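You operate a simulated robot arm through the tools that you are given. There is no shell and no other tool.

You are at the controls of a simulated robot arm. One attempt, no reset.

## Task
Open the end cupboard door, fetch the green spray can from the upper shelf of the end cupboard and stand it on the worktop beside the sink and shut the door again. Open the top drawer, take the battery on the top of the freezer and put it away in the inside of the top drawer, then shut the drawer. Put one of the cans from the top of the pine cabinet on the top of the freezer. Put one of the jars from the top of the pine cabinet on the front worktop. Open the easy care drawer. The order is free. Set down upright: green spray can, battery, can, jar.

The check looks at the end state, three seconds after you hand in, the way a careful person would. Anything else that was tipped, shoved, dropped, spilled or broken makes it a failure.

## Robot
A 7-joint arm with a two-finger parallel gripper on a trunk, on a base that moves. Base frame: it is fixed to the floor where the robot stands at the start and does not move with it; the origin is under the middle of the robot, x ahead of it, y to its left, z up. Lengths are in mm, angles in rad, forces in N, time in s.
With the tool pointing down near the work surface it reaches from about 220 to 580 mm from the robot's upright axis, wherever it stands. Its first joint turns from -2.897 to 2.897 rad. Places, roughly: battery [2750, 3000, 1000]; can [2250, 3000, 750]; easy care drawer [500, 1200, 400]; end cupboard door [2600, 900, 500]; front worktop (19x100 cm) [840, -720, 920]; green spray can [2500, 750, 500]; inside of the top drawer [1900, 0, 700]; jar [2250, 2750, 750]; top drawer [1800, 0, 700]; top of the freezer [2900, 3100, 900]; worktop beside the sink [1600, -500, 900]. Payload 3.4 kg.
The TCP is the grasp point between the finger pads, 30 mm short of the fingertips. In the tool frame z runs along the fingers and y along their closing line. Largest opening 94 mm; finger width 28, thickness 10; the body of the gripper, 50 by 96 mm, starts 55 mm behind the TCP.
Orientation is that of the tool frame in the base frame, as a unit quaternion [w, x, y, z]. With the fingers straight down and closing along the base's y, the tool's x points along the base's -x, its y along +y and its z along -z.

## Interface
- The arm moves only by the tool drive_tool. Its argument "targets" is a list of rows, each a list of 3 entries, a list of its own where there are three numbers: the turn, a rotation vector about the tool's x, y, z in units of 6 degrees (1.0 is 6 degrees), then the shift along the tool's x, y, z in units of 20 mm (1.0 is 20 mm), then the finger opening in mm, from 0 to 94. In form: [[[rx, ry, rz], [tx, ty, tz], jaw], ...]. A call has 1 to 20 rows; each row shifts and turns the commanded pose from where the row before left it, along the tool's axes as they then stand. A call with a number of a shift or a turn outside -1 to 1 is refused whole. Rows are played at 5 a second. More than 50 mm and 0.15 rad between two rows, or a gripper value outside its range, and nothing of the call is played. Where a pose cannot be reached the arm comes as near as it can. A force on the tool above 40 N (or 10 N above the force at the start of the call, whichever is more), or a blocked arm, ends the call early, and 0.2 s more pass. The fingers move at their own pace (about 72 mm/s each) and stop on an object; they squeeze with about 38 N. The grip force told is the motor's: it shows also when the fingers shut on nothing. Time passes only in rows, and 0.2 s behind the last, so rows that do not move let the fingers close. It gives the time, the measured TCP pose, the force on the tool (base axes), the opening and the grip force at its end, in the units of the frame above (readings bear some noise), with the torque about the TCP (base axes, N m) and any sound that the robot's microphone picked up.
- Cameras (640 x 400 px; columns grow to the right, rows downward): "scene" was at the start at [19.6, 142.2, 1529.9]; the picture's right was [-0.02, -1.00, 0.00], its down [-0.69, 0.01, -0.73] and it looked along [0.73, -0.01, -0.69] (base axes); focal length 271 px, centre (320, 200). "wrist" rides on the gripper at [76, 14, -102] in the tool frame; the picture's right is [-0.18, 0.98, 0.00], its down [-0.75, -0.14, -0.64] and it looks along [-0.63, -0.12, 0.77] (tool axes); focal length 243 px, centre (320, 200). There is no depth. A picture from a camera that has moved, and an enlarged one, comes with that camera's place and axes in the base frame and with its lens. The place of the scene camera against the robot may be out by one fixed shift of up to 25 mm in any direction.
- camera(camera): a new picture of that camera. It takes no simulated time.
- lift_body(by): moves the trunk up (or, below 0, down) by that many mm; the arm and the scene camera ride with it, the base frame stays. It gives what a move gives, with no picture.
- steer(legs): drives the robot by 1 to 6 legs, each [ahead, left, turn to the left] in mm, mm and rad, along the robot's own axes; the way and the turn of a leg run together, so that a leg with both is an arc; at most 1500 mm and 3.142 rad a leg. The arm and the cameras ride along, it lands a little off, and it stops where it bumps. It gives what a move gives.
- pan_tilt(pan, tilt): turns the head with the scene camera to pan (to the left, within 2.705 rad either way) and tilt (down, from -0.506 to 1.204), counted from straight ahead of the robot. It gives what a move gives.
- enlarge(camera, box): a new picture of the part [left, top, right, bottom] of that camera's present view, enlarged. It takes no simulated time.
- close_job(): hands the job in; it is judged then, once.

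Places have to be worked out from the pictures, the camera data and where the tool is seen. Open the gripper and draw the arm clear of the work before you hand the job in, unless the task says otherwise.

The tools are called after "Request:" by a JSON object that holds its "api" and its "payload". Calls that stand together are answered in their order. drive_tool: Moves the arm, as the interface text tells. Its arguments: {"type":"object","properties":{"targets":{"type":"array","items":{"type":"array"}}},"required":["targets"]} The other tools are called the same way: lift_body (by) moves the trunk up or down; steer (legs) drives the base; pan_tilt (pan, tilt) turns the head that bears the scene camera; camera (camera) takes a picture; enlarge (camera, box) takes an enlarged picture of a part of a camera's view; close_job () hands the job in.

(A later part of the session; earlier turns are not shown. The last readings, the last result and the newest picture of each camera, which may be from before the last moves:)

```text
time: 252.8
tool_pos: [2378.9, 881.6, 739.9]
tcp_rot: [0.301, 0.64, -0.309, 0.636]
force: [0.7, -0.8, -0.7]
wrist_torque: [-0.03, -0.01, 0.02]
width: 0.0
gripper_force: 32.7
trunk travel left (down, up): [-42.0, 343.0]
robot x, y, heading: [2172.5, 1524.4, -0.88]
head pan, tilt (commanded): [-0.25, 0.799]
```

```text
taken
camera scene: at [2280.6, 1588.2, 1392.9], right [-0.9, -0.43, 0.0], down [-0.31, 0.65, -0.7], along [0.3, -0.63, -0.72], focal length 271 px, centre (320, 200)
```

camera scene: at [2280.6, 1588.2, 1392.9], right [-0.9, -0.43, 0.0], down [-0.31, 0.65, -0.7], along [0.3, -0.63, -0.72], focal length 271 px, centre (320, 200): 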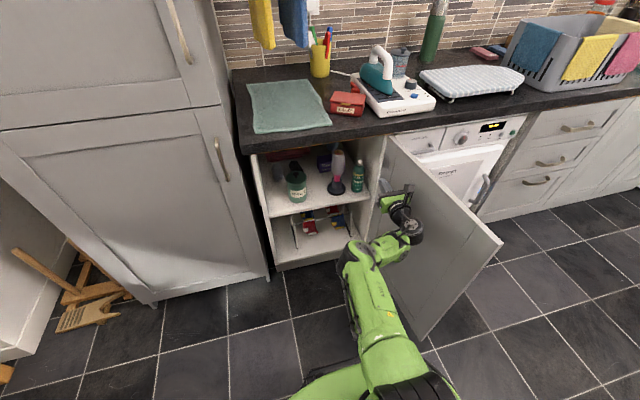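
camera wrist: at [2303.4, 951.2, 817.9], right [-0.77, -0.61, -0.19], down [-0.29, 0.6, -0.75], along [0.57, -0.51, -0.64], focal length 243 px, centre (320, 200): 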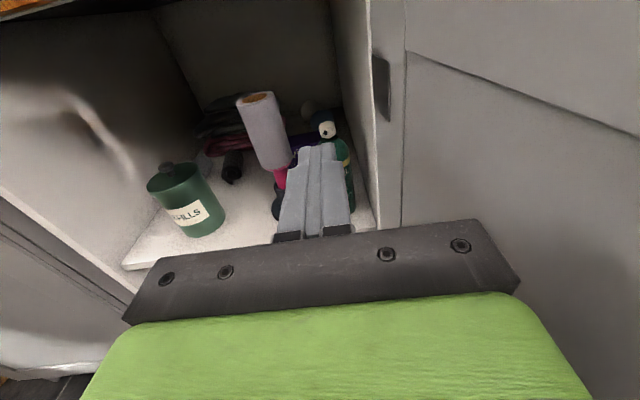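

The closed fingers hide the can, so I open them to look between.

Request:
{"api": "drive_tool", "payload": {"targets": [[[0, 0, 0], [0, 0, 0], 50], [[0, 0, 0], [0, 0, 0], 94], [[0, 0, 0], [0, 0, 0], 94], [[0, 0, 0], [0, 0, 0], 94]]}}

Request:
{"api": "camera", "payload": {"camera": "wrist"}}

Request:
{"api": "enlarge", "payload": {"camera": "wrist", "box": [220, 80, 420, 240]}}

Request:
{"api": "enlarge", "payload": {"camera": "scene", "box": [300, 130, 420, 220]}}

```text
time: 253.8
tool_pos: [2378.7, 881.3, 739.6]
tcp_rot: [0.301, 0.64, -0.308, 0.636]
force: [-0.2, -0.1, 0.0]
wrist_torque: [0.0, 0.03, 0.0]
width: 93.9
gripper_force: 0.0
trunk travel left (down, up): [-42.0, 343.0]
robot x, y, heading: [2170.9, 1527.2, -0.878]
head pan, tilt (commanded): [-0.25, 0.799]
```

```text
taken
camera wrist: at [2303.5, 951.3, 817.9], right [-0.77, -0.61, -0.19], down [-0.29, 0.6, -0.75], along [0.57, -0.51, -0.64], focal length 243 px, centre (320, 200)
```

wrist: 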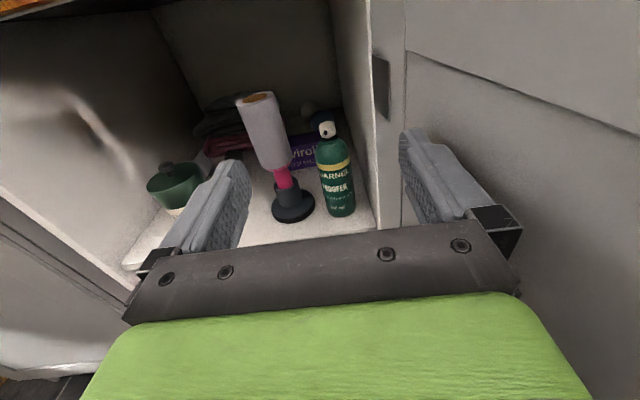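

```text
2.50 times, centred on (320, 160) of wrist
camera zoom: at [2303.5, 951.3, 817.9], right [-0.77, -0.61, -0.19], down [-0.29, 0.6, -0.75], along [0.57, -0.51, -0.64], focal length 606 px, centre (320, 300)
```

zoom: 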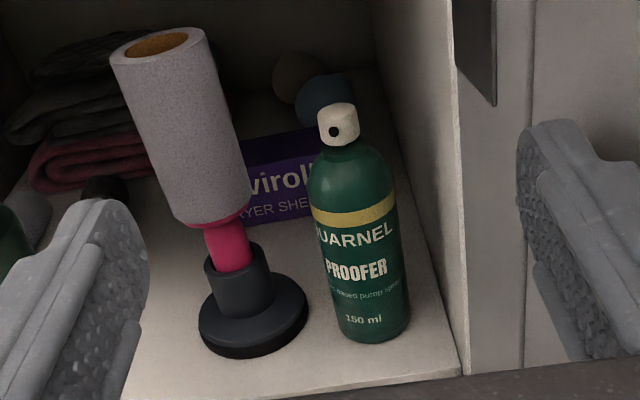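

```text
4.44 times, centred on (360, 175) of scene
camera zoom: at [2280.7, 1588.2, 1392.9], right [-0.9, -0.43, 0.0], down [-0.31, 0.65, -0.7], along [0.3, -0.63, -0.72], focal length 1203 px, centre (142, 311)
```

zoom: 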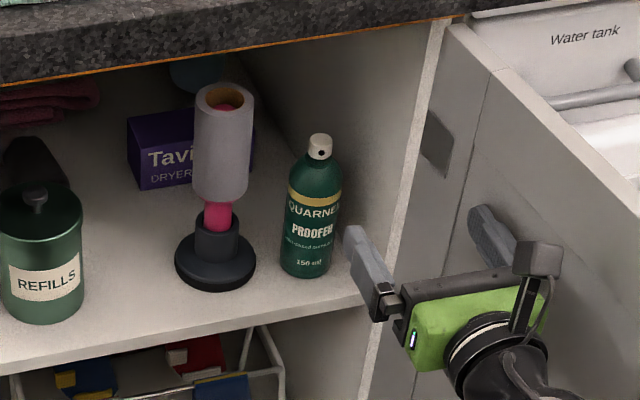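

The view is excellent: gap to the wall is ~24 mm, to the roller ~20 mm. I'll use a 58 mm opening and a 7° yaw away from the wall, with grasp height z≈600. First lower and yaw at a standoff in front of the cupboard.

Request:
{"api": "lift_body", "payload": {"by": -40}}

Request:
{"api": "drive_tool", "payload": {"targets": [[[-0.55, 0, 0], [-1, 0, 0], 58], [[-0.52, 0, 0], [-1, 0, 0], 58], [[0, 0, 0], [-1, 0, 0], 58], [[0, 0, 0], [-1, 0, 0], 58], [[0, 0, 0], [-1, 0, 0], 58], [[0, 0, 0], [0, 0, 0], 58]]}}

Request:
{"api": "camera", "payload": {"camera": "wrist"}}

Request:
{"api": "camera", "payload": {"camera": "scene"}}

```text
time: 254.6
tool_pos: [2379.1, 881.6, 700.0]
tcp_rot: [0.301, 0.64, -0.309, 0.636]
force: [-0.2, 0.1, 0.4]
wrist_torque: [-0.05, -0.02, 0.02]
width: 94.0
gripper_force: 0.0
trunk travel left (down, up): [-2.0, 383.0]
robot x, y, heading: [2170.5, 1526.8, -0.876]
head pan, tilt (commanded): [-0.25, 0.799]
```

```text
time: 256.0
tool_pos: [2377.6, 882.5, 599.5]
tcp_rot: [0.337, 0.622, -0.344, 0.617]
force: [-0.7, 0.6, 0.1]
wrist_torque: [0.03, 0.0, 0.0]
width: 58.0
gripper_force: 0.1
trunk travel left (down, up): [-2.0, 383.0]
robot x, y, heading: [2173.4, 1525.1, -0.879]
head pan, tilt (commanded): [-0.25, 0.799]
```

```text
taken
camera wrist: at [2311.1, 959.9, 678.4], right [-0.83, -0.52, -0.19], down [-0.23, 0.63, -0.75], along [0.51, -0.58, -0.64], focal length 243 px, centre (320, 200)
```

wrist: 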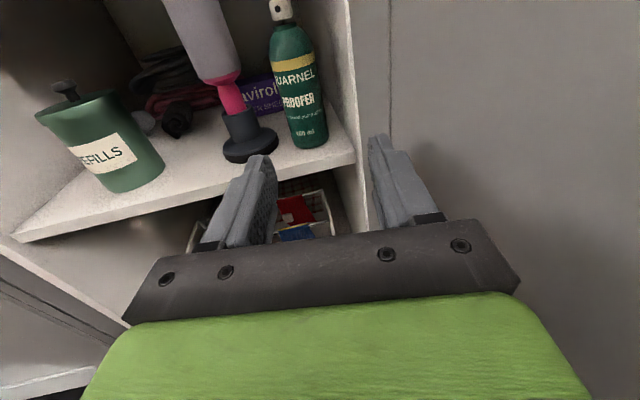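

```text
taken
camera scene: at [2280.6, 1588.2, 1354.1], right [-0.9, -0.43, 0.0], down [-0.31, 0.65, -0.7], along [0.3, -0.63, -0.72], focal length 271 px, centre (320, 200)
```

scene: 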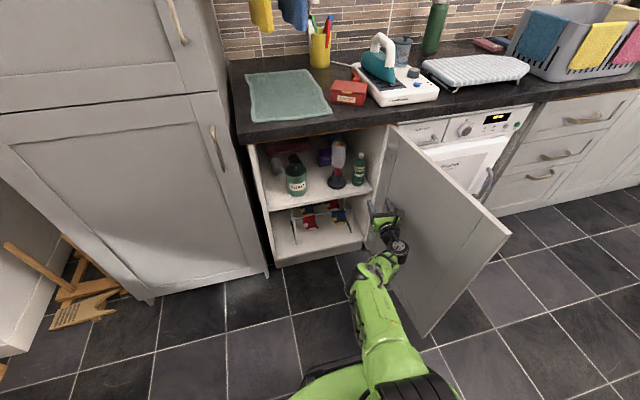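

The arm reaches this height fine. The can lies ~28 mm left of the approach line and ~230 mm ahead. I shift laterally and advance 100 mm, then re-measure.

Request:
{"api": "drive_tool", "payload": {"targets": [[[0, 0, 0], [0, -0.7, 0.5], 58], [[0, 0, 0], [0, -0.7, 0.5], 58], [[0, 0, 0], [0, 0, 1], 58], [[0, 0, 0], [0, 0, 1], 58], [[0, 0, 0], [0, 0, 1], 58], [[0, 0, 0], [0, 0, 1], 58], [[0, 0, 0], [0, 0, 0], 58]]}}

Request:
{"api": "camera", "payload": {"camera": "wrist"}}

Request:
{"api": "enlarge", "payload": {"camera": "wrist", "box": [220, 40, 420, 240]}}

```text
time: 257.6
tool_pos: [2459.6, 853.0, 604.5]
tcp_rot: [0.336, 0.622, -0.344, 0.618]
force: [-0.2, -0.1, 0.1]
wrist_torque: [-0.02, 0.03, 0.0]
width: 57.9
gripper_force: 0.0
out of reach, approached as far as the arm can: row 4, 5, 6
trunk travel left (down, up): [-2.0, 383.0]
robot x, y, heading: [2169.5, 1529.4, -0.88]
head pan, tilt (commanded): [-0.25, 0.799]
```

```text
taken
camera wrist: at [2392.7, 931.1, 682.9], right [-0.83, -0.53, -0.19], down [-0.23, 0.63, -0.75], along [0.51, -0.58, -0.64], focal length 243 px, centre (320, 200)
```

wrist: 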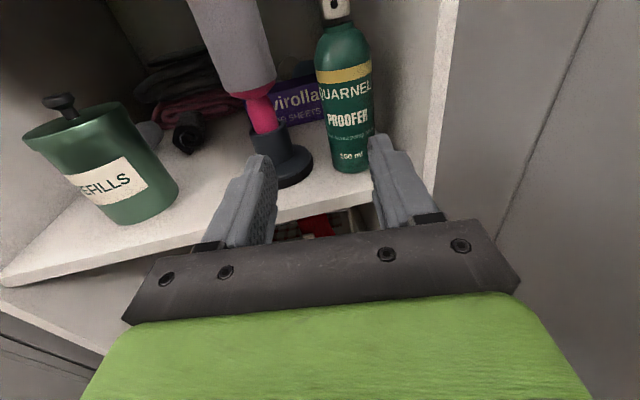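

```text
2.00 times, centred on (320, 140) of wrist
camera zoom: at [2392.7, 931.1, 682.9], right [-0.83, -0.53, -0.19], down [-0.23, 0.63, -0.75], along [0.51, -0.58, -0.64], focal length 485 px, centre (320, 320)
```

zoom: 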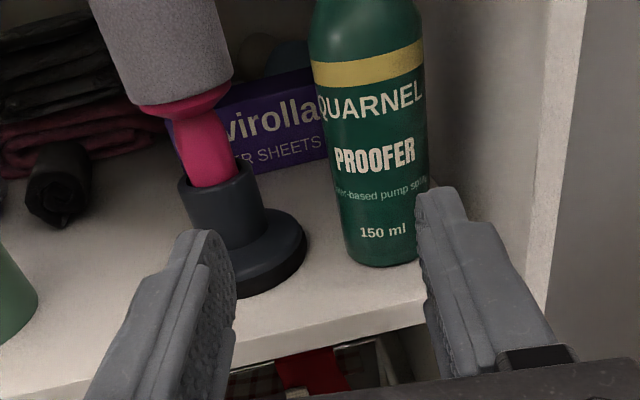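

The arm hit its forward reach limit, so I retract 120 mm and bring the base closer (170 mm forward, 50 mm right), which also lines up the can laterally.

Request:
{"api": "drive_tool", "payload": {"targets": [[[0, 0, 0], [0, 0, -1], 58], [[0, 0, 0], [0, 0, -1], 58], [[0, 0, 0], [0, 0, -1], 58], [[0, 0, 0], [0, 0, -1], 58], [[0, 0, 0], [0, 0, -1], 58], [[0, 0, 0], [0, 0, -1], 58], [[0, 0, 0], [0, 0, 0], 58]]}}

Request:
{"api": "steer", "payload": {"legs": [[160, -45, 0]]}}

Request:
{"api": "camera", "payload": {"camera": "wrist"}}

Request:
{"api": "camera", "payload": {"camera": "scene"}}

```text
time: 259.2
tool_pos: [2393.7, 954.7, 607.4]
tcp_rot: [0.336, 0.622, -0.345, 0.617]
force: [0.8, 0.4, -0.3]
wrist_torque: [-0.01, -0.03, 0.0]
width: 58.1
gripper_force: 0.1
trunk travel left (down, up): [-2.0, 383.0]
robot x, y, heading: [2169.8, 1525.5, -0.875]
head pan, tilt (commanded): [-0.25, 0.799]
```

```text
time: 260.7
tool_pos: [2460.0, 801.0, 607.7]
tcp_rot: [0.336, 0.623, -0.345, 0.617]
force: [0.4, 0.1, -0.1]
wrist_torque: [-0.01, 0.03, 0.0]
width: 58.0
gripper_force: 0.1
trunk travel left (down, up): [-2.0, 383.0]
robot x, y, heading: [2237.2, 1374.2, -0.877]
head pan, tilt (commanded): [-0.25, 0.799]
```

```text
taken
camera wrist: at [2394.0, 878.3, 684.7], right [-0.83, -0.52, -0.19], down [-0.22, 0.63, -0.75], along [0.51, -0.58, -0.64], focal length 243 px, centre (320, 200)
```

wrist: 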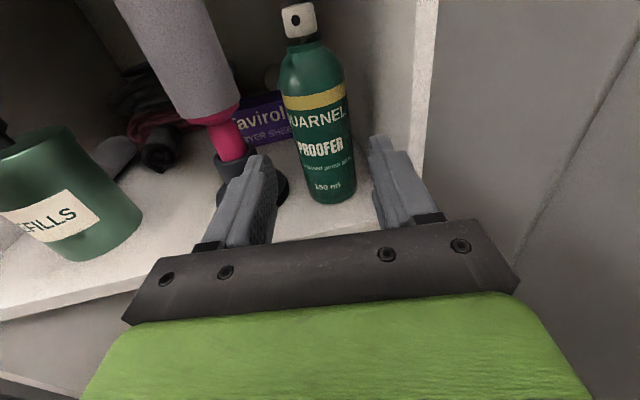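

```text
taken
camera scene: at [2348.8, 1434.2, 1354.1], right [-0.9, -0.43, 0.0], down [-0.31, 0.65, -0.7], along [0.3, -0.63, -0.72], focal length 271 px, centre (320, 200)
```

scene: 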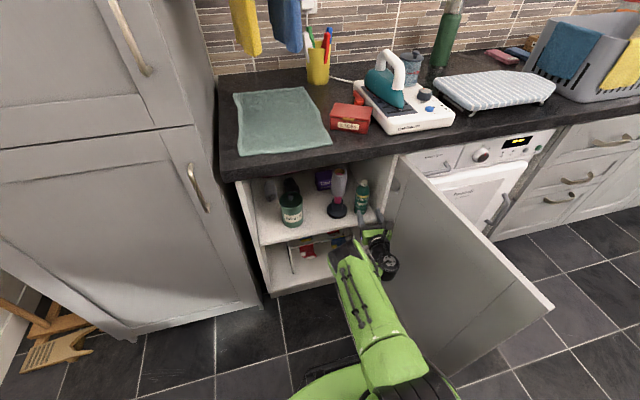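

Everything lines up: the can is centered, 119 mm ahead of the TCP. I advance 60 mm and check the clearances.

Request:
{"api": "drive_tool", "payload": {"targets": [[[0, 0, 0], [0, 0, 0.75], 58], [[0, 0, 0], [0, 0, 0.75], 58], [[0, 0, 0], [0, 0, 0.75], 58], [[0, 0, 0], [0, 0, 0.75], 58], [[0, 0, 0], [0, 0, 0], 58]]}}

Request:
{"api": "camera", "payload": {"camera": "wrist"}}

Request:
{"api": "enlarge", "payload": {"camera": "scene", "box": [280, 150, 440, 270]}}

```text
time: 261.9
tool_pos: [2492.4, 748.7, 604.9]
tcp_rot: [0.337, 0.622, -0.346, 0.617]
force: [-0.3, -0.2, 0.3]
wrist_torque: [-0.03, 0.02, 0.01]
width: 58.1
gripper_force: 0.1
trunk travel left (down, up): [-2.0, 383.0]
robot x, y, heading: [2241.0, 1372.6, -0.882]
head pan, tilt (commanded): [-0.25, 0.799]
```

```text
taken
camera wrist: at [2425.9, 826.9, 683.1], right [-0.83, -0.52, -0.19], down [-0.22, 0.63, -0.74], along [0.51, -0.58, -0.64], focal length 243 px, centre (320, 200)
```

wrist: 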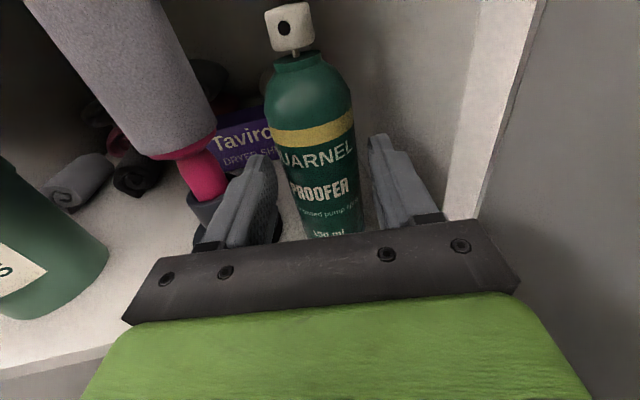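

```text
3.33 times, centred on (360, 210) of scene
camera zoom: at [2348.7, 1434.4, 1354.1], right [-0.9, -0.43, 0.0], down [-0.31, 0.65, -0.7], along [0.3, -0.63, -0.72], focal length 902 px, centre (187, 167)
```

zoom: 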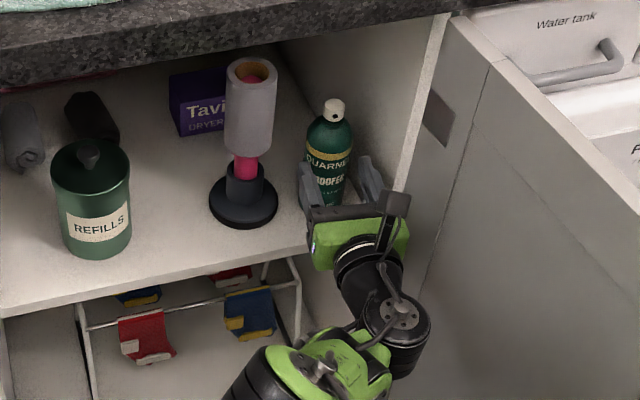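

Fingers straddle the can with clearance on both sides. I advance the last 42 mm and close.

Request:
{"api": "drive_tool", "payload": {"targets": [[[0, 0, 0], [0, 0, 0.7], 58], [[0, 0, 0], [0, 0, 0.7], 58], [[0, 0, 0], [0, 0, 0.7], 58], [[0, 0, 0], [0, 0, 0], 58]]}}

Request:
{"api": "camera", "payload": {"camera": "wrist"}}

```text
time: 262.9
tool_pos: [2514.8, 713.8, 605.1]
tcp_rot: [0.337, 0.622, -0.345, 0.617]
force: [0.2, 0.7, -0.1]
wrist_torque: [-0.02, -0.05, 0.01]
width: 58.6
gripper_force: 0.4
trunk travel left (down, up): [-2.0, 383.0]
robot x, y, heading: [2241.3, 1372.2, -0.881]
head pan, tilt (commanded): [-0.25, 0.799]
```

```text
taken
camera wrist: at [2447.8, 791.9, 682.5], right [-0.83, -0.52, -0.19], down [-0.22, 0.63, -0.75], along [0.51, -0.58, -0.64], focal length 243 px, centre (320, 200)
```

wrist: 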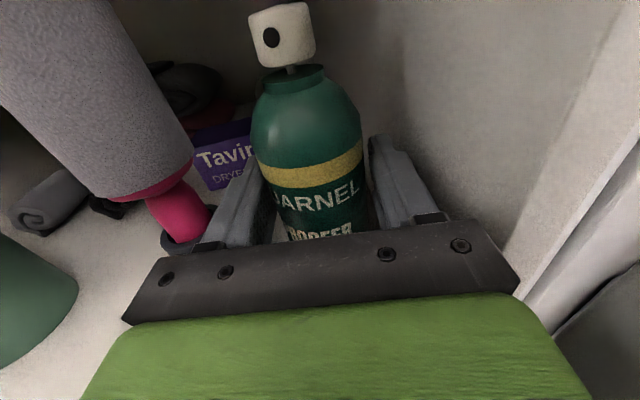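

Request:
{"api": "drive_tool", "payload": {"targets": [[[0, 0, 0], [0, 0, 0], 52], [[0, 0, 0], [0, 0, 0], 47], [[0, 0, 0], [0, 0, 0], 42], [[0, 0, 0], [0, 0, 0], 35], [[0, 0, 0], [0, 0, 0], 30], [[0, 0, 0], [0, 0, 0], 30]]}}

Request:
{"api": "camera", "payload": {"camera": "wrist"}}

Request:
{"api": "enlarge", "payload": {"camera": "scene", "box": [280, 150, 440, 270]}}

```text
time: 264.3
tool_pos: [2514.6, 713.8, 605.8]
tcp_rot: [0.337, 0.622, -0.345, 0.617]
force: [-0.4, 0.1, 0.8]
wrist_torque: [-0.06, 0.02, 0.05]
width: 54.6
gripper_force: 38.2
trunk travel left (down, up): [-2.0, 383.0]
robot x, y, heading: [2236.7, 1373.8, -0.879]
head pan, tilt (commanded): [-0.25, 0.799]
```

```text
taken
camera wrist: at [2447.5, 791.9, 682.5], right [-0.83, -0.52, -0.19], down [-0.22, 0.63, -0.75], along [0.51, -0.58, -0.64], focal length 243 px, centre (320, 200)
```

wrist: 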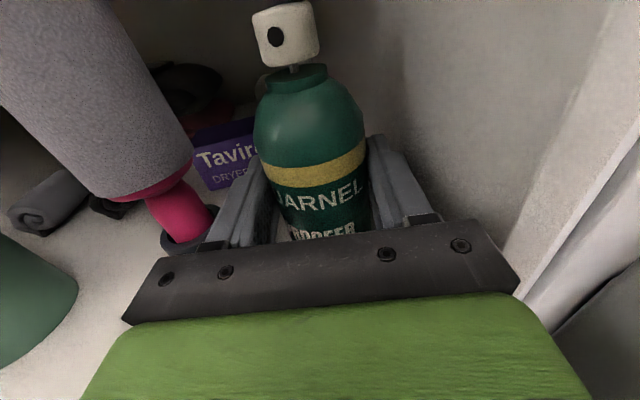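

```text
3.33 times, centred on (360, 210) of scene
camera zoom: at [2348.7, 1434.4, 1354.1], right [-0.9, -0.43, 0.0], down [-0.31, 0.65, -0.7], along [0.3, -0.63, -0.72], focal length 902 px, centre (187, 167)
```

zoom: 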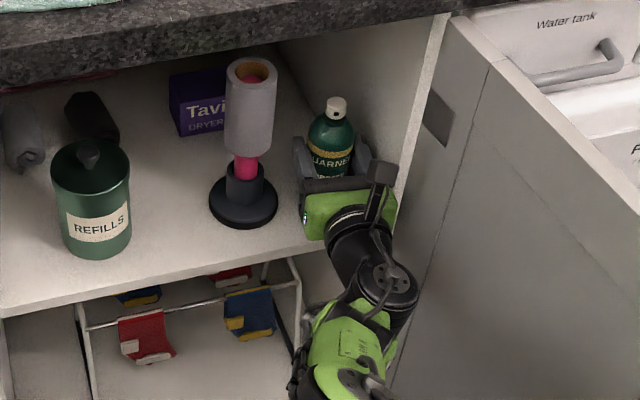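

The can is gripped (54.6 mm, 38 N). I lift it 40 mm off the shelf and back straight out with the base.

Request:
{"api": "lift_body", "payload": {"by": 40}}

Request:
{"api": "steer", "payload": {"legs": [[-120, 0, 0]]}}

Request:
{"api": "camera", "payload": {"camera": "wrist"}}

Request:
{"api": "camera", "payload": {"camera": "scene"}}

```text
time: 265.1
tool_pos: [2513.8, 714.1, 643.3]
tcp_rot: [0.336, 0.622, -0.345, 0.617]
force: [1.4, 0.3, -2.1]
wrist_torque: [-0.01, 0.0, -0.04]
width: 54.6
gripper_force: 37.6
trunk travel left (down, up): [-42.0, 343.0]
robot x, y, heading: [2235.6, 1374.7, -0.879]
head pan, tilt (commanded): [-0.25, 0.799]
```

```text
time: 266.3
tool_pos: [2439.3, 806.2, 644.5]
tcp_rot: [0.337, 0.622, -0.344, 0.618]
force: [-0.2, 0.6, -1.7]
wrist_torque: [0.06, 0.02, -0.01]
width: 54.5
gripper_force: 38.0
trunk travel left (down, up): [-42.0, 343.0]
robot x, y, heading: [2162.2, 1463.2, -0.878]
head pan, tilt (commanded): [-0.25, 0.799]
```

```text
taken
camera wrist: at [2372.7, 883.7, 721.5], right [-0.83, -0.52, -0.19], down [-0.23, 0.63, -0.75], along [0.51, -0.58, -0.64], focal length 243 px, centre (320, 200)
```

wrist: 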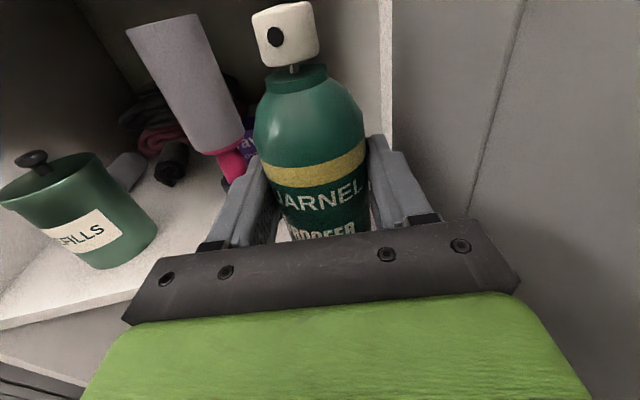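

```text
taken
camera scene: at [2272.7, 1526.2, 1392.9], right [-0.9, -0.43, 0.0], down [-0.31, 0.65, -0.7], along [0.3, -0.63, -0.72], focal length 271 px, centre (320, 200)
```

scene: 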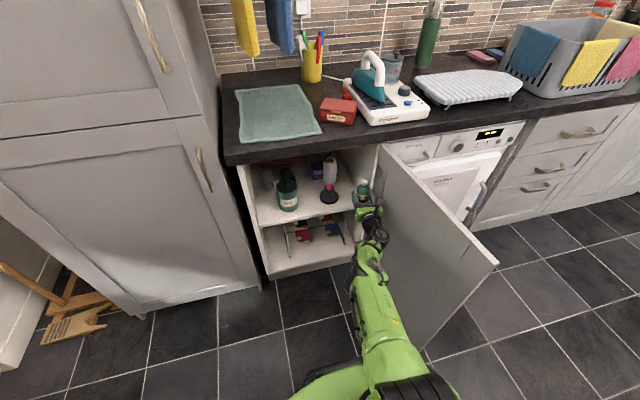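

The can is out and upright. I back off further, raise the trunk to carry it above the open door, and add arm height.

Request:
{"api": "steer", "payload": {"legs": [[-190, 0, 0]]}}

Request:
{"api": "lift_body", "payload": {"by": 340}}

Request:
{"api": "drive_tool", "payload": {"targets": [[[0, 0, 0], [1, 0, 0], 30], [[0, 0, 0], [1, 0, 0], 30], [[0, 0, 0], [1, 0, 0], 30], [[0, 0, 0], [1, 0, 0], 30], [[0, 0, 0], [1, 0, 0], 30], [[0, 0, 0], [0, 0, 0], 30]]}}

Request:
{"api": "camera", "payload": {"camera": "scene"}}

```text
time: 267.9
tool_pos: [2317.4, 947.4, 642.2]
tcp_rot: [0.338, 0.622, -0.346, 0.617]
force: [0.5, -0.6, -1.8]
wrist_torque: [0.01, 0.03, -0.01]
width: 54.4
gripper_force: 38.3
trunk travel left (down, up): [-42.0, 343.0]
robot x, y, heading: [2047.2, 1608.2, -0.874]
head pan, tilt (commanded): [-0.25, 0.799]
```

```text
time: 271.2
tool_pos: [2319.5, 948.6, 983.4]
tcp_rot: [0.337, 0.622, -0.346, 0.616]
force: [0.3, -0.1, -2.7]
wrist_torque: [0.03, 0.01, 0.02]
width: 54.1
gripper_force: 38.5
trunk travel left (down, up): [-382.0, 3.0]
robot x, y, heading: [2043.1, 1606.2, -0.882]
head pan, tilt (commanded): [-0.25, 0.799]
```

```text
time: 272.6
tool_pos: [2319.5, 944.8, 1084.2]
tcp_rot: [0.337, 0.622, -0.346, 0.617]
force: [-0.6, 0.2, -1.9]
wrist_torque: [0.04, 0.02, 0.01]
width: 54.4
gripper_force: 38.4
trunk travel left (down, up): [-382.0, 3.0]
robot x, y, heading: [2042.5, 1607.5, -0.88]
head pan, tilt (commanded): [-0.25, 0.799]
```

```text
taken
camera scene: at [2155.0, 1668.2, 1733.3], right [-0.9, -0.43, 0.0], down [-0.31, 0.65, -0.7], along [0.3, -0.63, -0.72], focal length 271 px, centre (320, 200)
```

scene: 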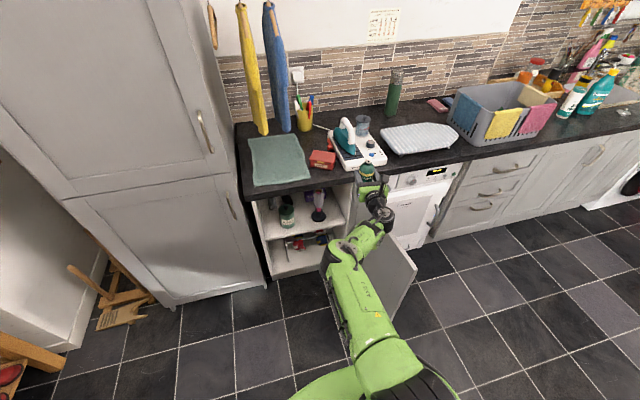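

Clear of the door in height. I strafe right along the counter to the worktop area beside the sink.

Request:
{"api": "steer", "payload": {"legs": [[0, -700, 0], [0, -600, 0]]}}

Request:
{"api": "pan_tilt", "payload": {"pan": -0.15, "tilt": 0.75}}

Request:
{"api": "camera", "payload": {"camera": "scene"}}

Request:
{"api": "camera", "payload": {"camera": "wrist"}}

```text
time: 279.3
tool_pos: [1335.8, 136.1, 1083.9]
tcp_rot: [0.337, 0.622, -0.345, 0.617]
force: [0.0, 0.0, -2.8]
wrist_torque: [-0.03, -0.01, 0.01]
width: 54.1
gripper_force: 37.7
trunk travel left (down, up): [-382.0, 3.0]
robot x, y, heading: [1056.5, 795.5, -0.878]
head pan, tilt (commanded): [-0.25, 0.799]
```

```text
time: 280.0
tool_pos: [1337.0, 135.8, 1084.0]
tcp_rot: [0.336, 0.622, -0.345, 0.617]
force: [-0.2, -0.4, -1.7]
wrist_torque: [0.0, 0.01, -0.02]
width: 54.1
gripper_force: 38.4
trunk travel left (down, up): [-382.0, 3.0]
robot x, y, heading: [1059.0, 796.7, -0.874]
head pan, tilt (commanded): [-0.15, 0.75]
```

```text
taken
camera scene: at [1177.1, 859.9, 1737.3], right [-0.86, -0.52, 0.0], down [-0.35, 0.58, -0.73], along [0.38, -0.63, -0.68], focal length 271 px, centre (320, 200)
```

scene: 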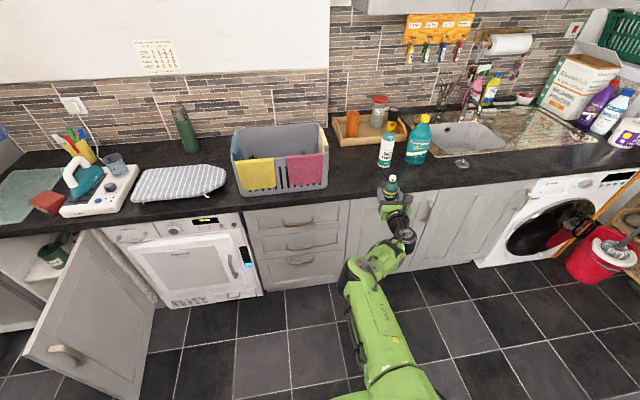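

```text
taken
camera wrist: at [1269.3, 213.8, 1161.9], right [-0.83, -0.53, -0.19], down [-0.23, 0.63, -0.75], along [0.51, -0.57, -0.64], focal length 243 px, centre (320, 200)
```

wrist: 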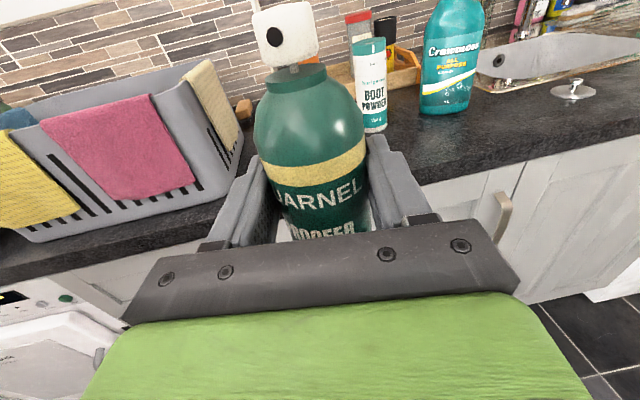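

The area between the basket and the boot powder is free. I drive forward 314 mm and right 55 mm so the can hovers over room (1060, −1075).

Request:
{"api": "steer", "payload": {"legs": [[314, -55, 0]]}}

Request:
{"api": "camera", "payload": {"camera": "wrist"}}

Request:
{"api": "camera", "payload": {"camera": "scene"}}

```text
time: 282.1
tool_pos: [1497.7, -140.6, 1083.0]
tcp_rot: [0.336, 0.623, -0.345, 0.617]
force: [0.7, -0.7, -1.3]
wrist_torque: [0.01, 0.01, -0.02]
width: 54.0
gripper_force: 37.7
trunk travel left (down, up): [-382.0, 3.0]
robot x, y, heading: [1218.3, 520.0, -0.876]
head pan, tilt (commanded): [-0.15, 0.75]
```

```text
taken
camera wrist: at [1431.0, -63.5, 1161.6], right [-0.83, -0.53, -0.19], down [-0.23, 0.63, -0.74], along [0.51, -0.57, -0.64], focal length 243 px, centre (320, 200)
```

wrist: 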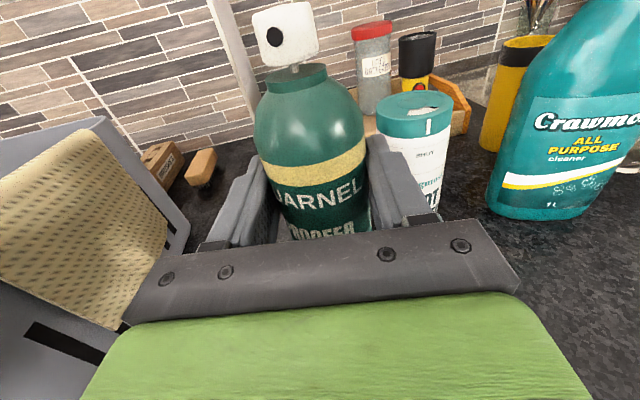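

```text
taken
camera scene: at [1338.3, 582.2, 1737.3], right [-0.86, -0.52, 0.0], down [-0.35, 0.58, -0.73], along [0.38, -0.62, -0.68], focal length 271 px, centre (320, 200)
```

scene: 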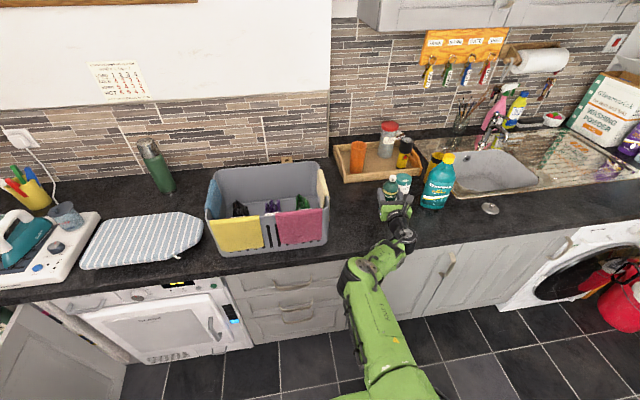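

Position is right. I lower the trunk 65 mm, then creep down until contact.

Request:
{"api": "lift_body", "payload": {"by": -60}}

Request:
{"api": "camera", "payload": {"camera": "wrist"}}

Request:
{"api": "enlarge", "payload": {"camera": "scene", "box": [330, 130, 490, 230]}}

```text
time: 283.1
tool_pos: [1497.9, -141.6, 1023.6]
tcp_rot: [0.337, 0.622, -0.344, 0.618]
force: [0.4, 0.7, -1.9]
wrist_torque: [0.02, 0.04, 0.0]
width: 53.7
gripper_force: 37.9
trunk travel left (down, up): [-322.0, 63.0]
robot x, y, heading: [1220.3, 517.4, -0.872]
head pan, tilt (commanded): [-0.15, 0.75]
```

```text
taken
camera wrist: at [1430.7, -63.0, 1101.7], right [-0.83, -0.53, -0.19], down [-0.23, 0.63, -0.75], along [0.51, -0.57, -0.64], focal length 243 px, centre (320, 200)
```

wrist: 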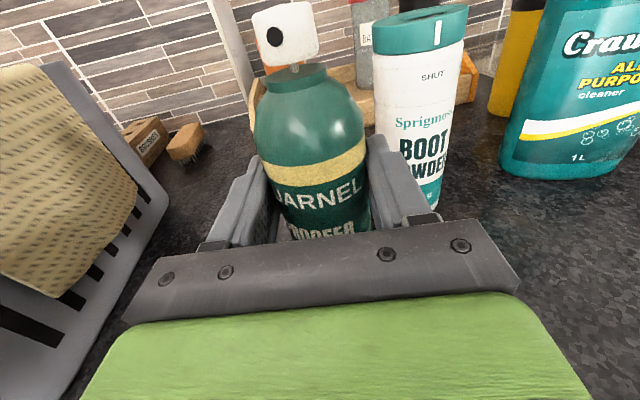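

```text
4.00 times, centred on (410, 180) of scene
camera zoom: at [1337.8, 583.0, 1677.0], right [-0.86, -0.52, 0.0], down [-0.35, 0.58, -0.73], along [0.38, -0.63, -0.68], focal length 1083 px, centre (-40, 280)
```

zoom: 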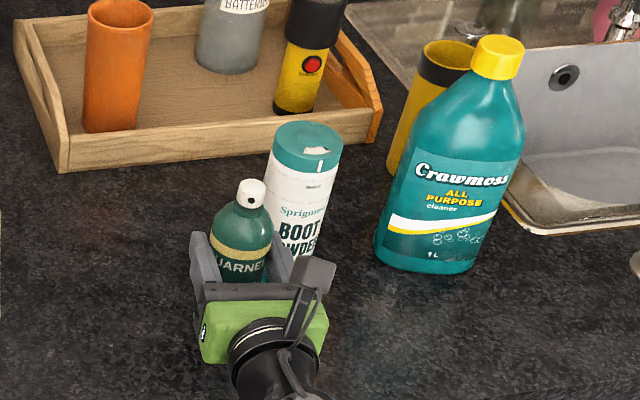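

Request:
{"api": "lift_body", "payload": {"by": -12}}

Request:
{"api": "lift_body", "payload": {"by": -4}}

Request:
{"api": "lift_body", "payload": {"by": -4}}

Request:
{"api": "lift_body", "payload": {"by": -4}}

```text
time: 283.7
tool_pos: [1498.0, -140.8, 1012.2]
tcp_rot: [0.335, 0.623, -0.344, 0.618]
force: [0.1, 0.1, -1.8]
wrist_torque: [0.01, 0.01, -0.01]
width: 53.7
gripper_force: 38.1
trunk travel left (down, up): [-310.0, 75.0]
robot x, y, heading: [1217.6, 522.0, -0.875]
head pan, tilt (commanded): [-0.15, 0.75]
```

```text
time: 284.3
tool_pos: [1497.5, -140.4, 1007.9]
tcp_rot: [0.336, 0.623, -0.344, 0.617]
force: [-0.4, 0.1, -1.7]
wrist_torque: [0.04, -0.02, 0.02]
width: 54.0
gripper_force: 38.2
trunk travel left (down, up): [-306.0, 79.0]
robot x, y, heading: [1219.1, 519.1, -0.877]
head pan, tilt (commanded): [-0.15, 0.75]
```

```text
time: 284.8
tool_pos: [1497.3, -140.3, 1004.6]
tcp_rot: [0.336, 0.623, -0.343, 0.618]
force: [0.5, -0.3, -1.7]
wrist_torque: [0.0, -0.01, 0.01]
width: 53.9
gripper_force: 37.8
trunk travel left (down, up): [-302.0, 83.0]
robot x, y, heading: [1216.3, 520.3, -0.875]
head pan, tilt (commanded): [-0.15, 0.75]
```

```text
time: 285.3
tool_pos: [1498.7, -141.3, 999.7]
tcp_rot: [0.336, 0.623, -0.345, 0.617]
force: [0.2, 0.2, -1.4]
wrist_torque: [0.04, -0.02, 0.0]
width: 53.8
gripper_force: 38.6
trunk travel left (down, up): [-298.0, 87.0]
robot x, y, heading: [1218.3, 520.6, -0.877]
head pan, tilt (commanded): [-0.15, 0.75]
```

Request:
{"api": "lift_body", "payload": {"by": -4}}

Request:
{"api": "lift_body", "payload": {"by": -4}}

Request:
{"api": "lift_body", "payload": {"by": -4}}

Request:
{"api": "lift_body", "payload": {"by": -4}}

```text
time: 285.9
tool_pos: [1497.2, -141.5, 996.0]
tcp_rot: [0.336, 0.623, -0.344, 0.618]
force: [0.4, 0.5, -1.4]
wrist_torque: [-0.01, -0.02, 0.03]
width: 53.8
gripper_force: 38.3
trunk travel left (down, up): [-294.0, 91.0]
robot x, y, heading: [1221.5, 519.1, -0.875]
head pan, tilt (commanded): [-0.15, 0.75]
```

```text
time: 286.4
tool_pos: [1498.3, -141.0, 993.9]
tcp_rot: [0.337, 0.622, -0.342, 0.618]
force: [0.2, -2.7, 7.9]
wrist_torque: [-0.33, 0.08, 0.03]
width: 53.7
gripper_force: 37.9
trunk travel left (down, up): [-290.0, 95.0]
robot x, y, heading: [1219.0, 516.8, -0.878]
head pan, tilt (commanded): [-0.15, 0.75]
```

```text
time: 286.9
tool_pos: [1496.3, -138.5, 991.0]
tcp_rot: [0.338, 0.621, -0.342, 0.619]
force: [0.4, 0.7, 21.3]
wrist_torque: [-0.27, -0.04, -0.17]
width: 53.0
gripper_force: 37.4
trunk travel left (down, up): [-286.0, 99.0]
robot x, y, heading: [1218.8, 517.1, -0.873]
head pan, tilt (commanded): [-0.15, 0.75]
```

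```text
time: 287.4
tool_pos: [1496.1, -137.2, 989.6]
tcp_rot: [0.337, 0.621, -0.341, 0.62]
force: [-4.3, 7.3, 26.6]
wrist_torque: [0.0, 0.02, -0.06]
width: 51.6
gripper_force: 38.0
trunk travel left (down, up): [-282.0, 103.0]
robot x, y, heading: [1222.4, 520.5, -0.875]
head pan, tilt (commanded): [-0.15, 0.75]
```

Contact at z≈995; I overshot a little, so I raise by 6 mm to relax, then check.

Request:
{"api": "lift_body", "payload": {"by": 5}}

Request:
{"api": "camera", "payload": {"camera": "wrist"}}

Request:
{"api": "enlarge", "payload": {"camera": "scene", "box": [330, 110, 490, 210]}}

```text
time: 288.0
tool_pos: [1497.0, -138.0, 989.7]
tcp_rot: [0.336, 0.622, -0.344, 0.618]
force: [-2.0, 7.4, 13.5]
wrist_torque: [0.03, 0.09, -0.04]
width: 51.2
gripper_force: 38.4
trunk travel left (down, up): [-287.0, 98.0]
robot x, y, heading: [1216.1, 522.2, -0.881]
head pan, tilt (commanded): [-0.15, 0.75]
```

```text
taken
camera wrist: at [1429.5, -60.3, 1067.5], right [-0.83, -0.53, -0.19], down [-0.23, 0.63, -0.75], along [0.51, -0.57, -0.64], focal length 243 px, centre (320, 200)
```

wrist: 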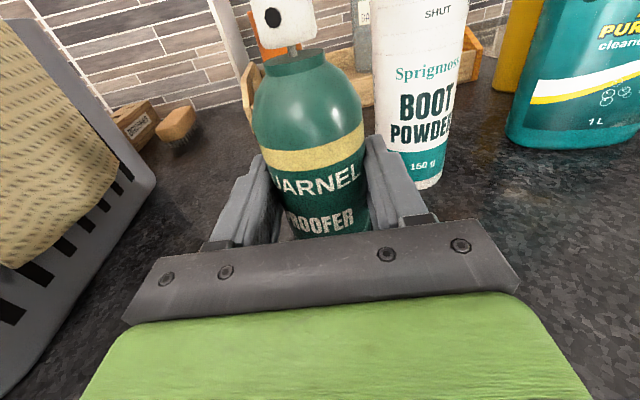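

```text
4.00 times, centred on (410, 160) of scene
camera zoom: at [1336.1, 587.0, 1642.1], right [-0.86, -0.52, 0.0], down [-0.35, 0.58, -0.73], along [0.38, -0.63, -0.68], focal length 1083 px, centre (-40, 360)
```

zoom: 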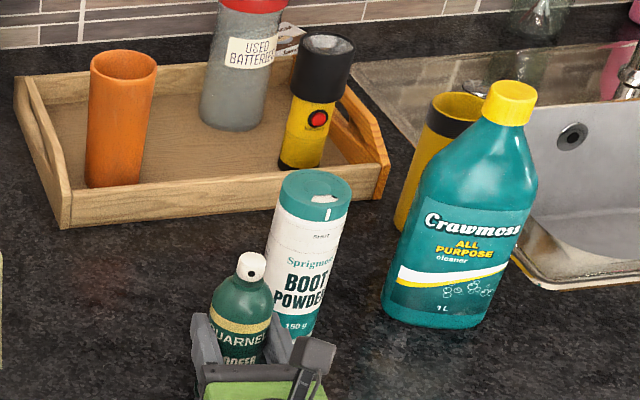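

The can stands on the worktop. I relax a bit more and open the fingers slowly.

Request:
{"api": "lift_body", "payload": {"by": 4}}

Request:
{"api": "drive_tool", "payload": {"targets": [[[0, 0, 0], [0, 0, 0], 56], [[0, 0, 0], [0, 0, 0], 62], [[0, 0, 0], [0, 0, 0], 70], [[0, 0, 0], [0, 0, 0], 78], [[0, 0, 0], [0, 0, 0], 78]]}}

Request:
{"api": "camera", "payload": {"camera": "wrist"}}

```text
time: 288.5
tool_pos: [1497.0, -140.1, 990.8]
tcp_rot: [0.335, 0.623, -0.345, 0.617]
force: [0.0, 0.2, -1.5]
wrist_torque: [0.0, -0.01, -0.01]
width: 51.4
gripper_force: 38.5
trunk travel left (down, up): [-291.0, 94.0]
robot x, y, heading: [1217.6, 520.6, -0.877]
head pan, tilt (commanded): [-0.15, 0.75]
```

```text
time: 289.7
tool_pos: [1497.9, -140.0, 992.6]
tcp_rot: [0.336, 0.622, -0.344, 0.617]
force: [0.7, -0.2, -1.3]
wrist_torque: [0.0, 0.0, -0.03]
width: 78.0
gripper_force: 0.0
trunk travel left (down, up): [-291.0, 94.0]
robot x, y, heading: [1220.5, 521.6, -0.87]
head pan, tilt (commanded): [-0.15, 0.75]
```

```text
taken
camera wrist: at [1430.6, -62.7, 1070.9], right [-0.83, -0.53, -0.19], down [-0.23, 0.63, -0.75], along [0.51, -0.57, -0.64], focal length 243 px, centre (320, 200)
```

wrist: 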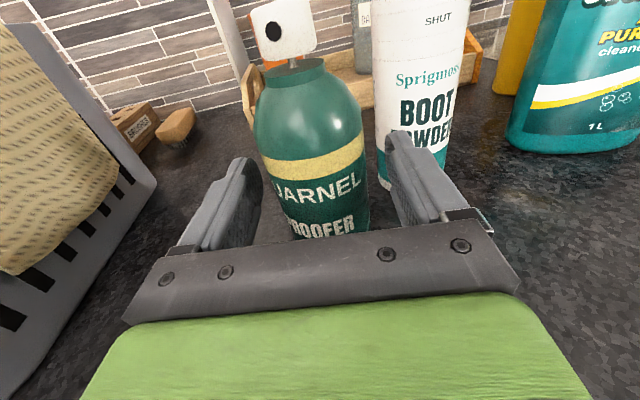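

The can stands free. I withdraw along the tool axis, then back the base away and verify.

Request:
{"api": "drive_tool", "payload": {"targets": [[[0, 0, 0], [0, 0, -0.7], 78], [[0, 0, 0], [0, 0, -1], 78], [[0, 0, 0], [0, 0, -1], 78], [[0, 0, 0], [0, 0, -1], 78], [[0, 0, 0], [0, 0, -1], 78], [[0, 0, 0], [0, 0, 0], 78]]}}

Request:
{"api": "steer", "payload": {"legs": [[-280, 0, 0]]}}

Request:
{"api": "camera", "payload": {"camera": "wrist"}}

Request:
{"api": "camera", "payload": {"camera": "scene"}}

```text
time: 291.1
tool_pos: [1447.2, -61.0, 995.1]
tcp_rot: [0.336, 0.622, -0.345, 0.617]
force: [-0.4, 0.6, 0.1]
wrist_torque: [0.01, -0.02, -0.01]
width: 77.9
gripper_force: 0.0
trunk travel left (down, up): [-291.0, 94.0]
robot x, y, heading: [1220.9, 518.6, -0.872]
head pan, tilt (commanded): [-0.15, 0.75]
```

```text
time: 293.1
tool_pos: [1254.9, 157.3, 995.3]
tcp_rot: [0.34, 0.62, -0.348, 0.616]
force: [-0.6, -0.9, 0.2]
wrist_torque: [-0.01, -0.01, 0.0]
width: 78.0
gripper_force: 0.0
trunk travel left (down, up): [-291.0, 94.0]
robot x, y, heading: [1037.4, 739.1, -0.891]
head pan, tilt (commanded): [-0.15, 0.75]
```

```text
taken
camera wrist: at [1190.3, 235.6, 1073.2], right [-0.84, -0.52, -0.19], down [-0.22, 0.63, -0.75], along [0.5, -0.58, -0.64], focal length 243 px, centre (320, 200)
```

wrist: 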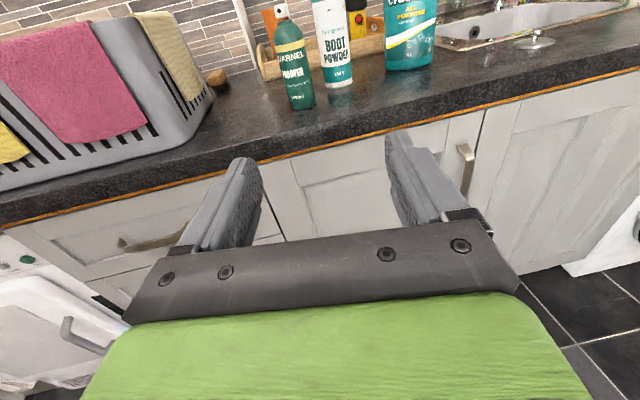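

```text
taken
camera scene: at [1156.0, 803.9, 1646.2], right [-0.86, -0.51, 0.0], down [-0.34, 0.59, -0.73], along [0.37, -0.63, -0.68], focal length 271 px, centre (320, 200)
```

scene: 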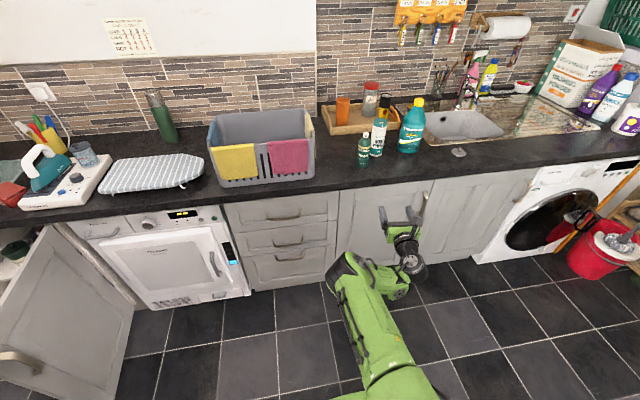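

The spray can stands upright beside the boot powder. Next: shut the cupboard door. I'll swing the arm to the robot's left side first (so the forearm trails behind the hand when pushing the door closed), in free space here.

Request:
{"api": "drive_tool", "payload": {"targets": [[[0.05, 0, 0], [0, -1, -0.1], 0], [[0.05, 0, 0], [0, -1, -0.1], 0], [[0.05, 0, 0], [0, -1, -0.1], 0], [[0.05, 0, 0], [0, -1, -0.1], 0], [[0.05, 0, 0], [0, -1, -0.1], 0], [[0.05, 0, 0], [0, -1, -0.1], 0], [[0.05, 0, 0], [0, -1, -0.1], 0], [[0.05, 0, 0], [0, -1, -0.1], 0], [[0.05, 0, 0], [0, -1, -0.1], 0], [[0.05, 0, 0], [0, -1, -0.1], 0], [[0.05, 0, 0], [0, -1, -0.1], 0], [[0.05, 0, 0], [0, -1, -0.1], 0], [[0.05, 0, 0], [0, -1, -0.1], 0], [[0.05, 0, 0], [0, -1, -0.1], 0], [[0.05, 0, 0], [0, -1, -0.1], 0], [[0.05, 0, 0], [0, -1, 0], 0], [[0.05, 0, 0], [0, -1, 0], 0], [[0.05, 0, 0], [0, -1, 0], 0], [[0.05, 0, 0], [0, -1, 0], 0], [[0.05, 0, 0], [0, -1, 0], 0]]}}

Request:
{"api": "camera", "payload": {"camera": "scene"}}

```text
time: 297.3
tool_pos: [1570.0, 409.6, 997.5]
tcp_rot: [0.308, 0.637, -0.316, 0.632]
force: [0.3, 0.0, -0.4]
wrist_torque: [0.02, 0.0, 0.02]
width: 0.1
gripper_force: 32.9
trunk travel left (down, up): [-291.0, 94.0]
robot x, y, heading: [1038.3, 740.3, -0.89]
head pan, tilt (commanded): [-0.15, 0.75]
```

```text
taken
camera scene: at [1157.3, 803.3, 1646.1], right [-0.86, -0.51, 0.0], down [-0.35, 0.59, -0.73], along [0.37, -0.63, -0.68], focal length 271 px, centre (320, 200)
```

scene: 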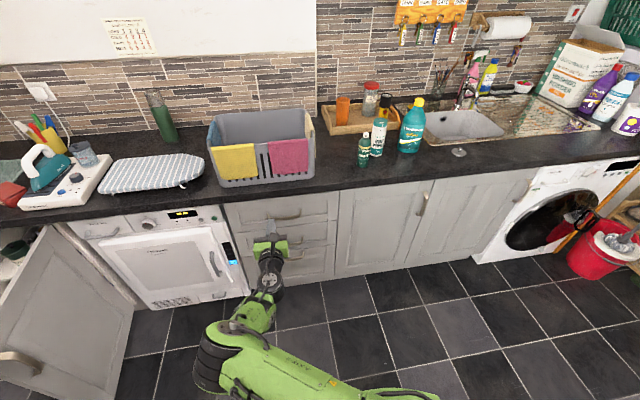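

The elbow now sticks out to the left beyond the hand, which would meet the door first. I roll the gripper back by +180° to bring the elbow back over the top.

Request:
{"api": "drive_tool", "payload": {"targets": [[[0, 0, 1], [0, 0, 0], 0], [[0, 0, 1], [0, 0, 0], 0], [[0, 0, 1], [0, 0, 0], 0], [[0, 0, 1], [0, 0, 0], 0], [[0, 0, 1], [0, 0, 0], 0], [[0, 0, 1], [0, 0, 0], 0], [[0, 0, 1], [0, 0, 0], 0], [[0, 0, 1], [0, 0, 0], 0], [[0, 0, 1], [0, 0, 0], 0], [[0, 0, 1], [0, 0, 0], 0], [[0, 0, 1], [0, 0, 0], 0], [[0, 0, 1], [0, 0, 0], 0], [[0, 0, 1], [0, 0, 0], 0], [[0, 0, 1], [0, 0, 0], 0], [[0, 0, 1], [0, 0, 0], 0]]}}

Request:
{"api": "drive_tool", "payload": {"targets": [[[0, 0, 1], [0, 0, 0], 0], [[0, 0, 1], [0, 0, 0], 0], [[0, 0, 1], [0, 0, 0], 0], [[0, 0, 1], [0, 0, 0], 0], [[0, 0, 1], [0, 0, 0], 0], [[0, 0, 1], [0, 0, 0], 0], [[0, 0, 1], [0, 0, 0], 0], [[0, 0, 1], [0, 0, 0], 0], [[0, 0, 1], [0, 0, 0], 0], [[0, 0, 1], [0, 0, 0], 0], [[0, 0, 1], [0, 0, 0], 0], [[0, 0, 1], [0, 0, 0], 0], [[0, 0, 1], [0, 0, 0], 0], [[0, 0, 1], [0, 0, 0], 0], [[0, 0, 1], [0, 0, 0], 0]]}}

Request:
{"api": "camera", "payload": {"camera": "scene"}}

```text
time: 300.5
tool_pos: [1568.5, 409.0, 997.1]
tcp_rot: [0.231, -0.227, 0.674, -0.664]
force: [0.0, -0.2, 0.4]
wrist_torque: [0.03, 0.0, 0.02]
width: 0.0
gripper_force: 32.7
trunk travel left (down, up): [-291.0, 94.0]
robot x, y, heading: [1037.1, 740.3, -0.891]
head pan, tilt (commanded): [-0.15, 0.75]
```

```text
time: 303.7
tool_pos: [1570.2, 408.4, 997.9]
tcp_rot: [0.633, 0.315, 0.637, -0.306]
force: [-0.4, 0.5, 0.4]
wrist_torque: [0.0, -0.01, 0.02]
width: 0.0
gripper_force: 33.0
trunk travel left (down, up): [-291.0, 94.0]
robot x, y, heading: [1036.2, 739.3, -0.89]
head pan, tilt (commanded): [-0.15, 0.75]
```

```text
taken
camera scene: at [1157.1, 802.8, 1646.1], right [-0.86, -0.51, 0.0], down [-0.35, 0.59, -0.73], along [0.37, -0.63, -0.68], focal length 271 px, centre (320, 200)
```

scene: 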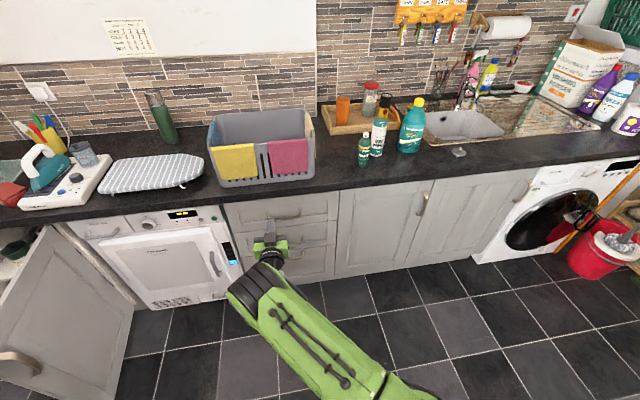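

The elbow is back over the top. Let me look at the open door more closely before pushing it.

Request:
{"api": "pan_tilt", "payload": {"pan": 0.5, "tilt": 0.75}}

Request:
{"api": "camera", "payload": {"camera": "scene"}}

```text
time: 304.7
tool_pos: [1570.8, 408.9, 997.1]
tcp_rot: [0.633, 0.315, 0.638, -0.307]
force: [-0.1, -0.3, -0.2]
wrist_torque: [-0.03, -0.02, 0.02]
width: 0.0
gripper_force: 32.7
trunk travel left (down, up): [-291.0, 94.0]
robot x, y, heading: [1035.6, 741.7, -0.892]
head pan, tilt (commanded): [0.499, 0.75]
```

```text
taken
camera scene: at [1191.7, 842.7, 1646.1], right [-0.38, -0.92, 0.0], down [-0.63, 0.26, -0.73], along [0.68, -0.28, -0.68], focal length 271 px, centre (320, 200)
```

scene: 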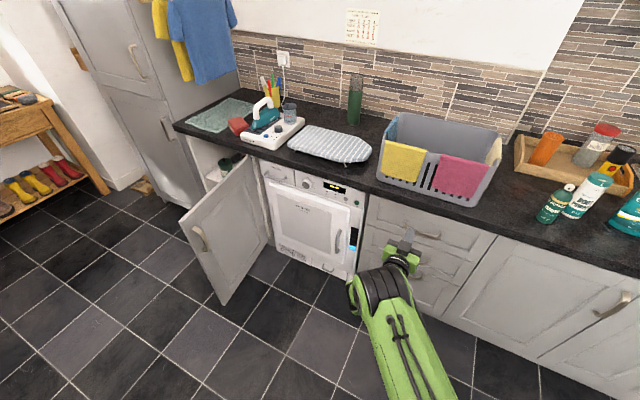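

The door stands at about 90°, hinge near (2320, −970). I lower the hand to z≈810 (above the handle), and strafe left so its side pushes the door's outer face toward closing.

Request:
{"api": "lift_body", "payload": {"by": -187}}

Request:
{"api": "steer", "payload": {"legs": [[0, 350, 0.011], [0, 350, 0]]}}

Request:
{"api": "pan_tilt", "payload": {"pan": 0.3, "tilt": 0.75}}

Request:
{"api": "camera", "payload": {"camera": "scene"}}

```text
time: 306.8
tool_pos: [1569.5, 407.7, 810.2]
tcp_rot: [0.633, 0.315, 0.637, -0.307]
force: [-0.6, 0.2, 0.2]
wrist_torque: [-0.01, -0.01, 0.0]
width: 0.1
gripper_force: 32.3
trunk travel left (down, up): [-104.0, 281.0]
robot x, y, heading: [1039.1, 739.6, -0.889]
head pan, tilt (commanded): [0.499, 0.75]
```

```text
time: 310.9
tool_pos: [2112.1, 863.1, 811.3]
tcp_rot: [0.636, 0.308, 0.64, -0.301]
force: [-0.1, 0.2, 0.8]
wrist_torque: [-0.01, -0.01, 0.0]
width: 0.0
gripper_force: 32.8
trunk travel left (down, up): [-104.0, 281.0]
robot x, y, heading: [1571.2, 1185.5, -0.877]
head pan, tilt (commanded): [0.499, 0.75]
```

```text
time: 311.6
tool_pos: [2111.5, 862.1, 810.2]
tcp_rot: [0.635, 0.31, 0.639, -0.303]
force: [-0.4, 0.7, -0.3]
wrist_torque: [0.01, -0.02, -0.02]
width: 0.0
gripper_force: 33.2
trunk travel left (down, up): [-104.0, 281.0]
robot x, y, heading: [1574.6, 1185.5, -0.872]
head pan, tilt (commanded): [0.3, 0.75]
```

```text
taken
camera scene: at [1719.2, 1275.0, 1459.6], right [-0.54, -0.84, 0.0], down [-0.57, 0.37, -0.73], along [0.61, -0.4, -0.68], focal length 271 px, centre (320, 200)
```

scene: 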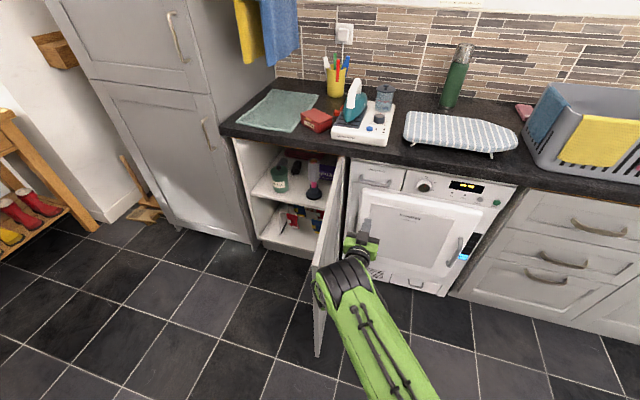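

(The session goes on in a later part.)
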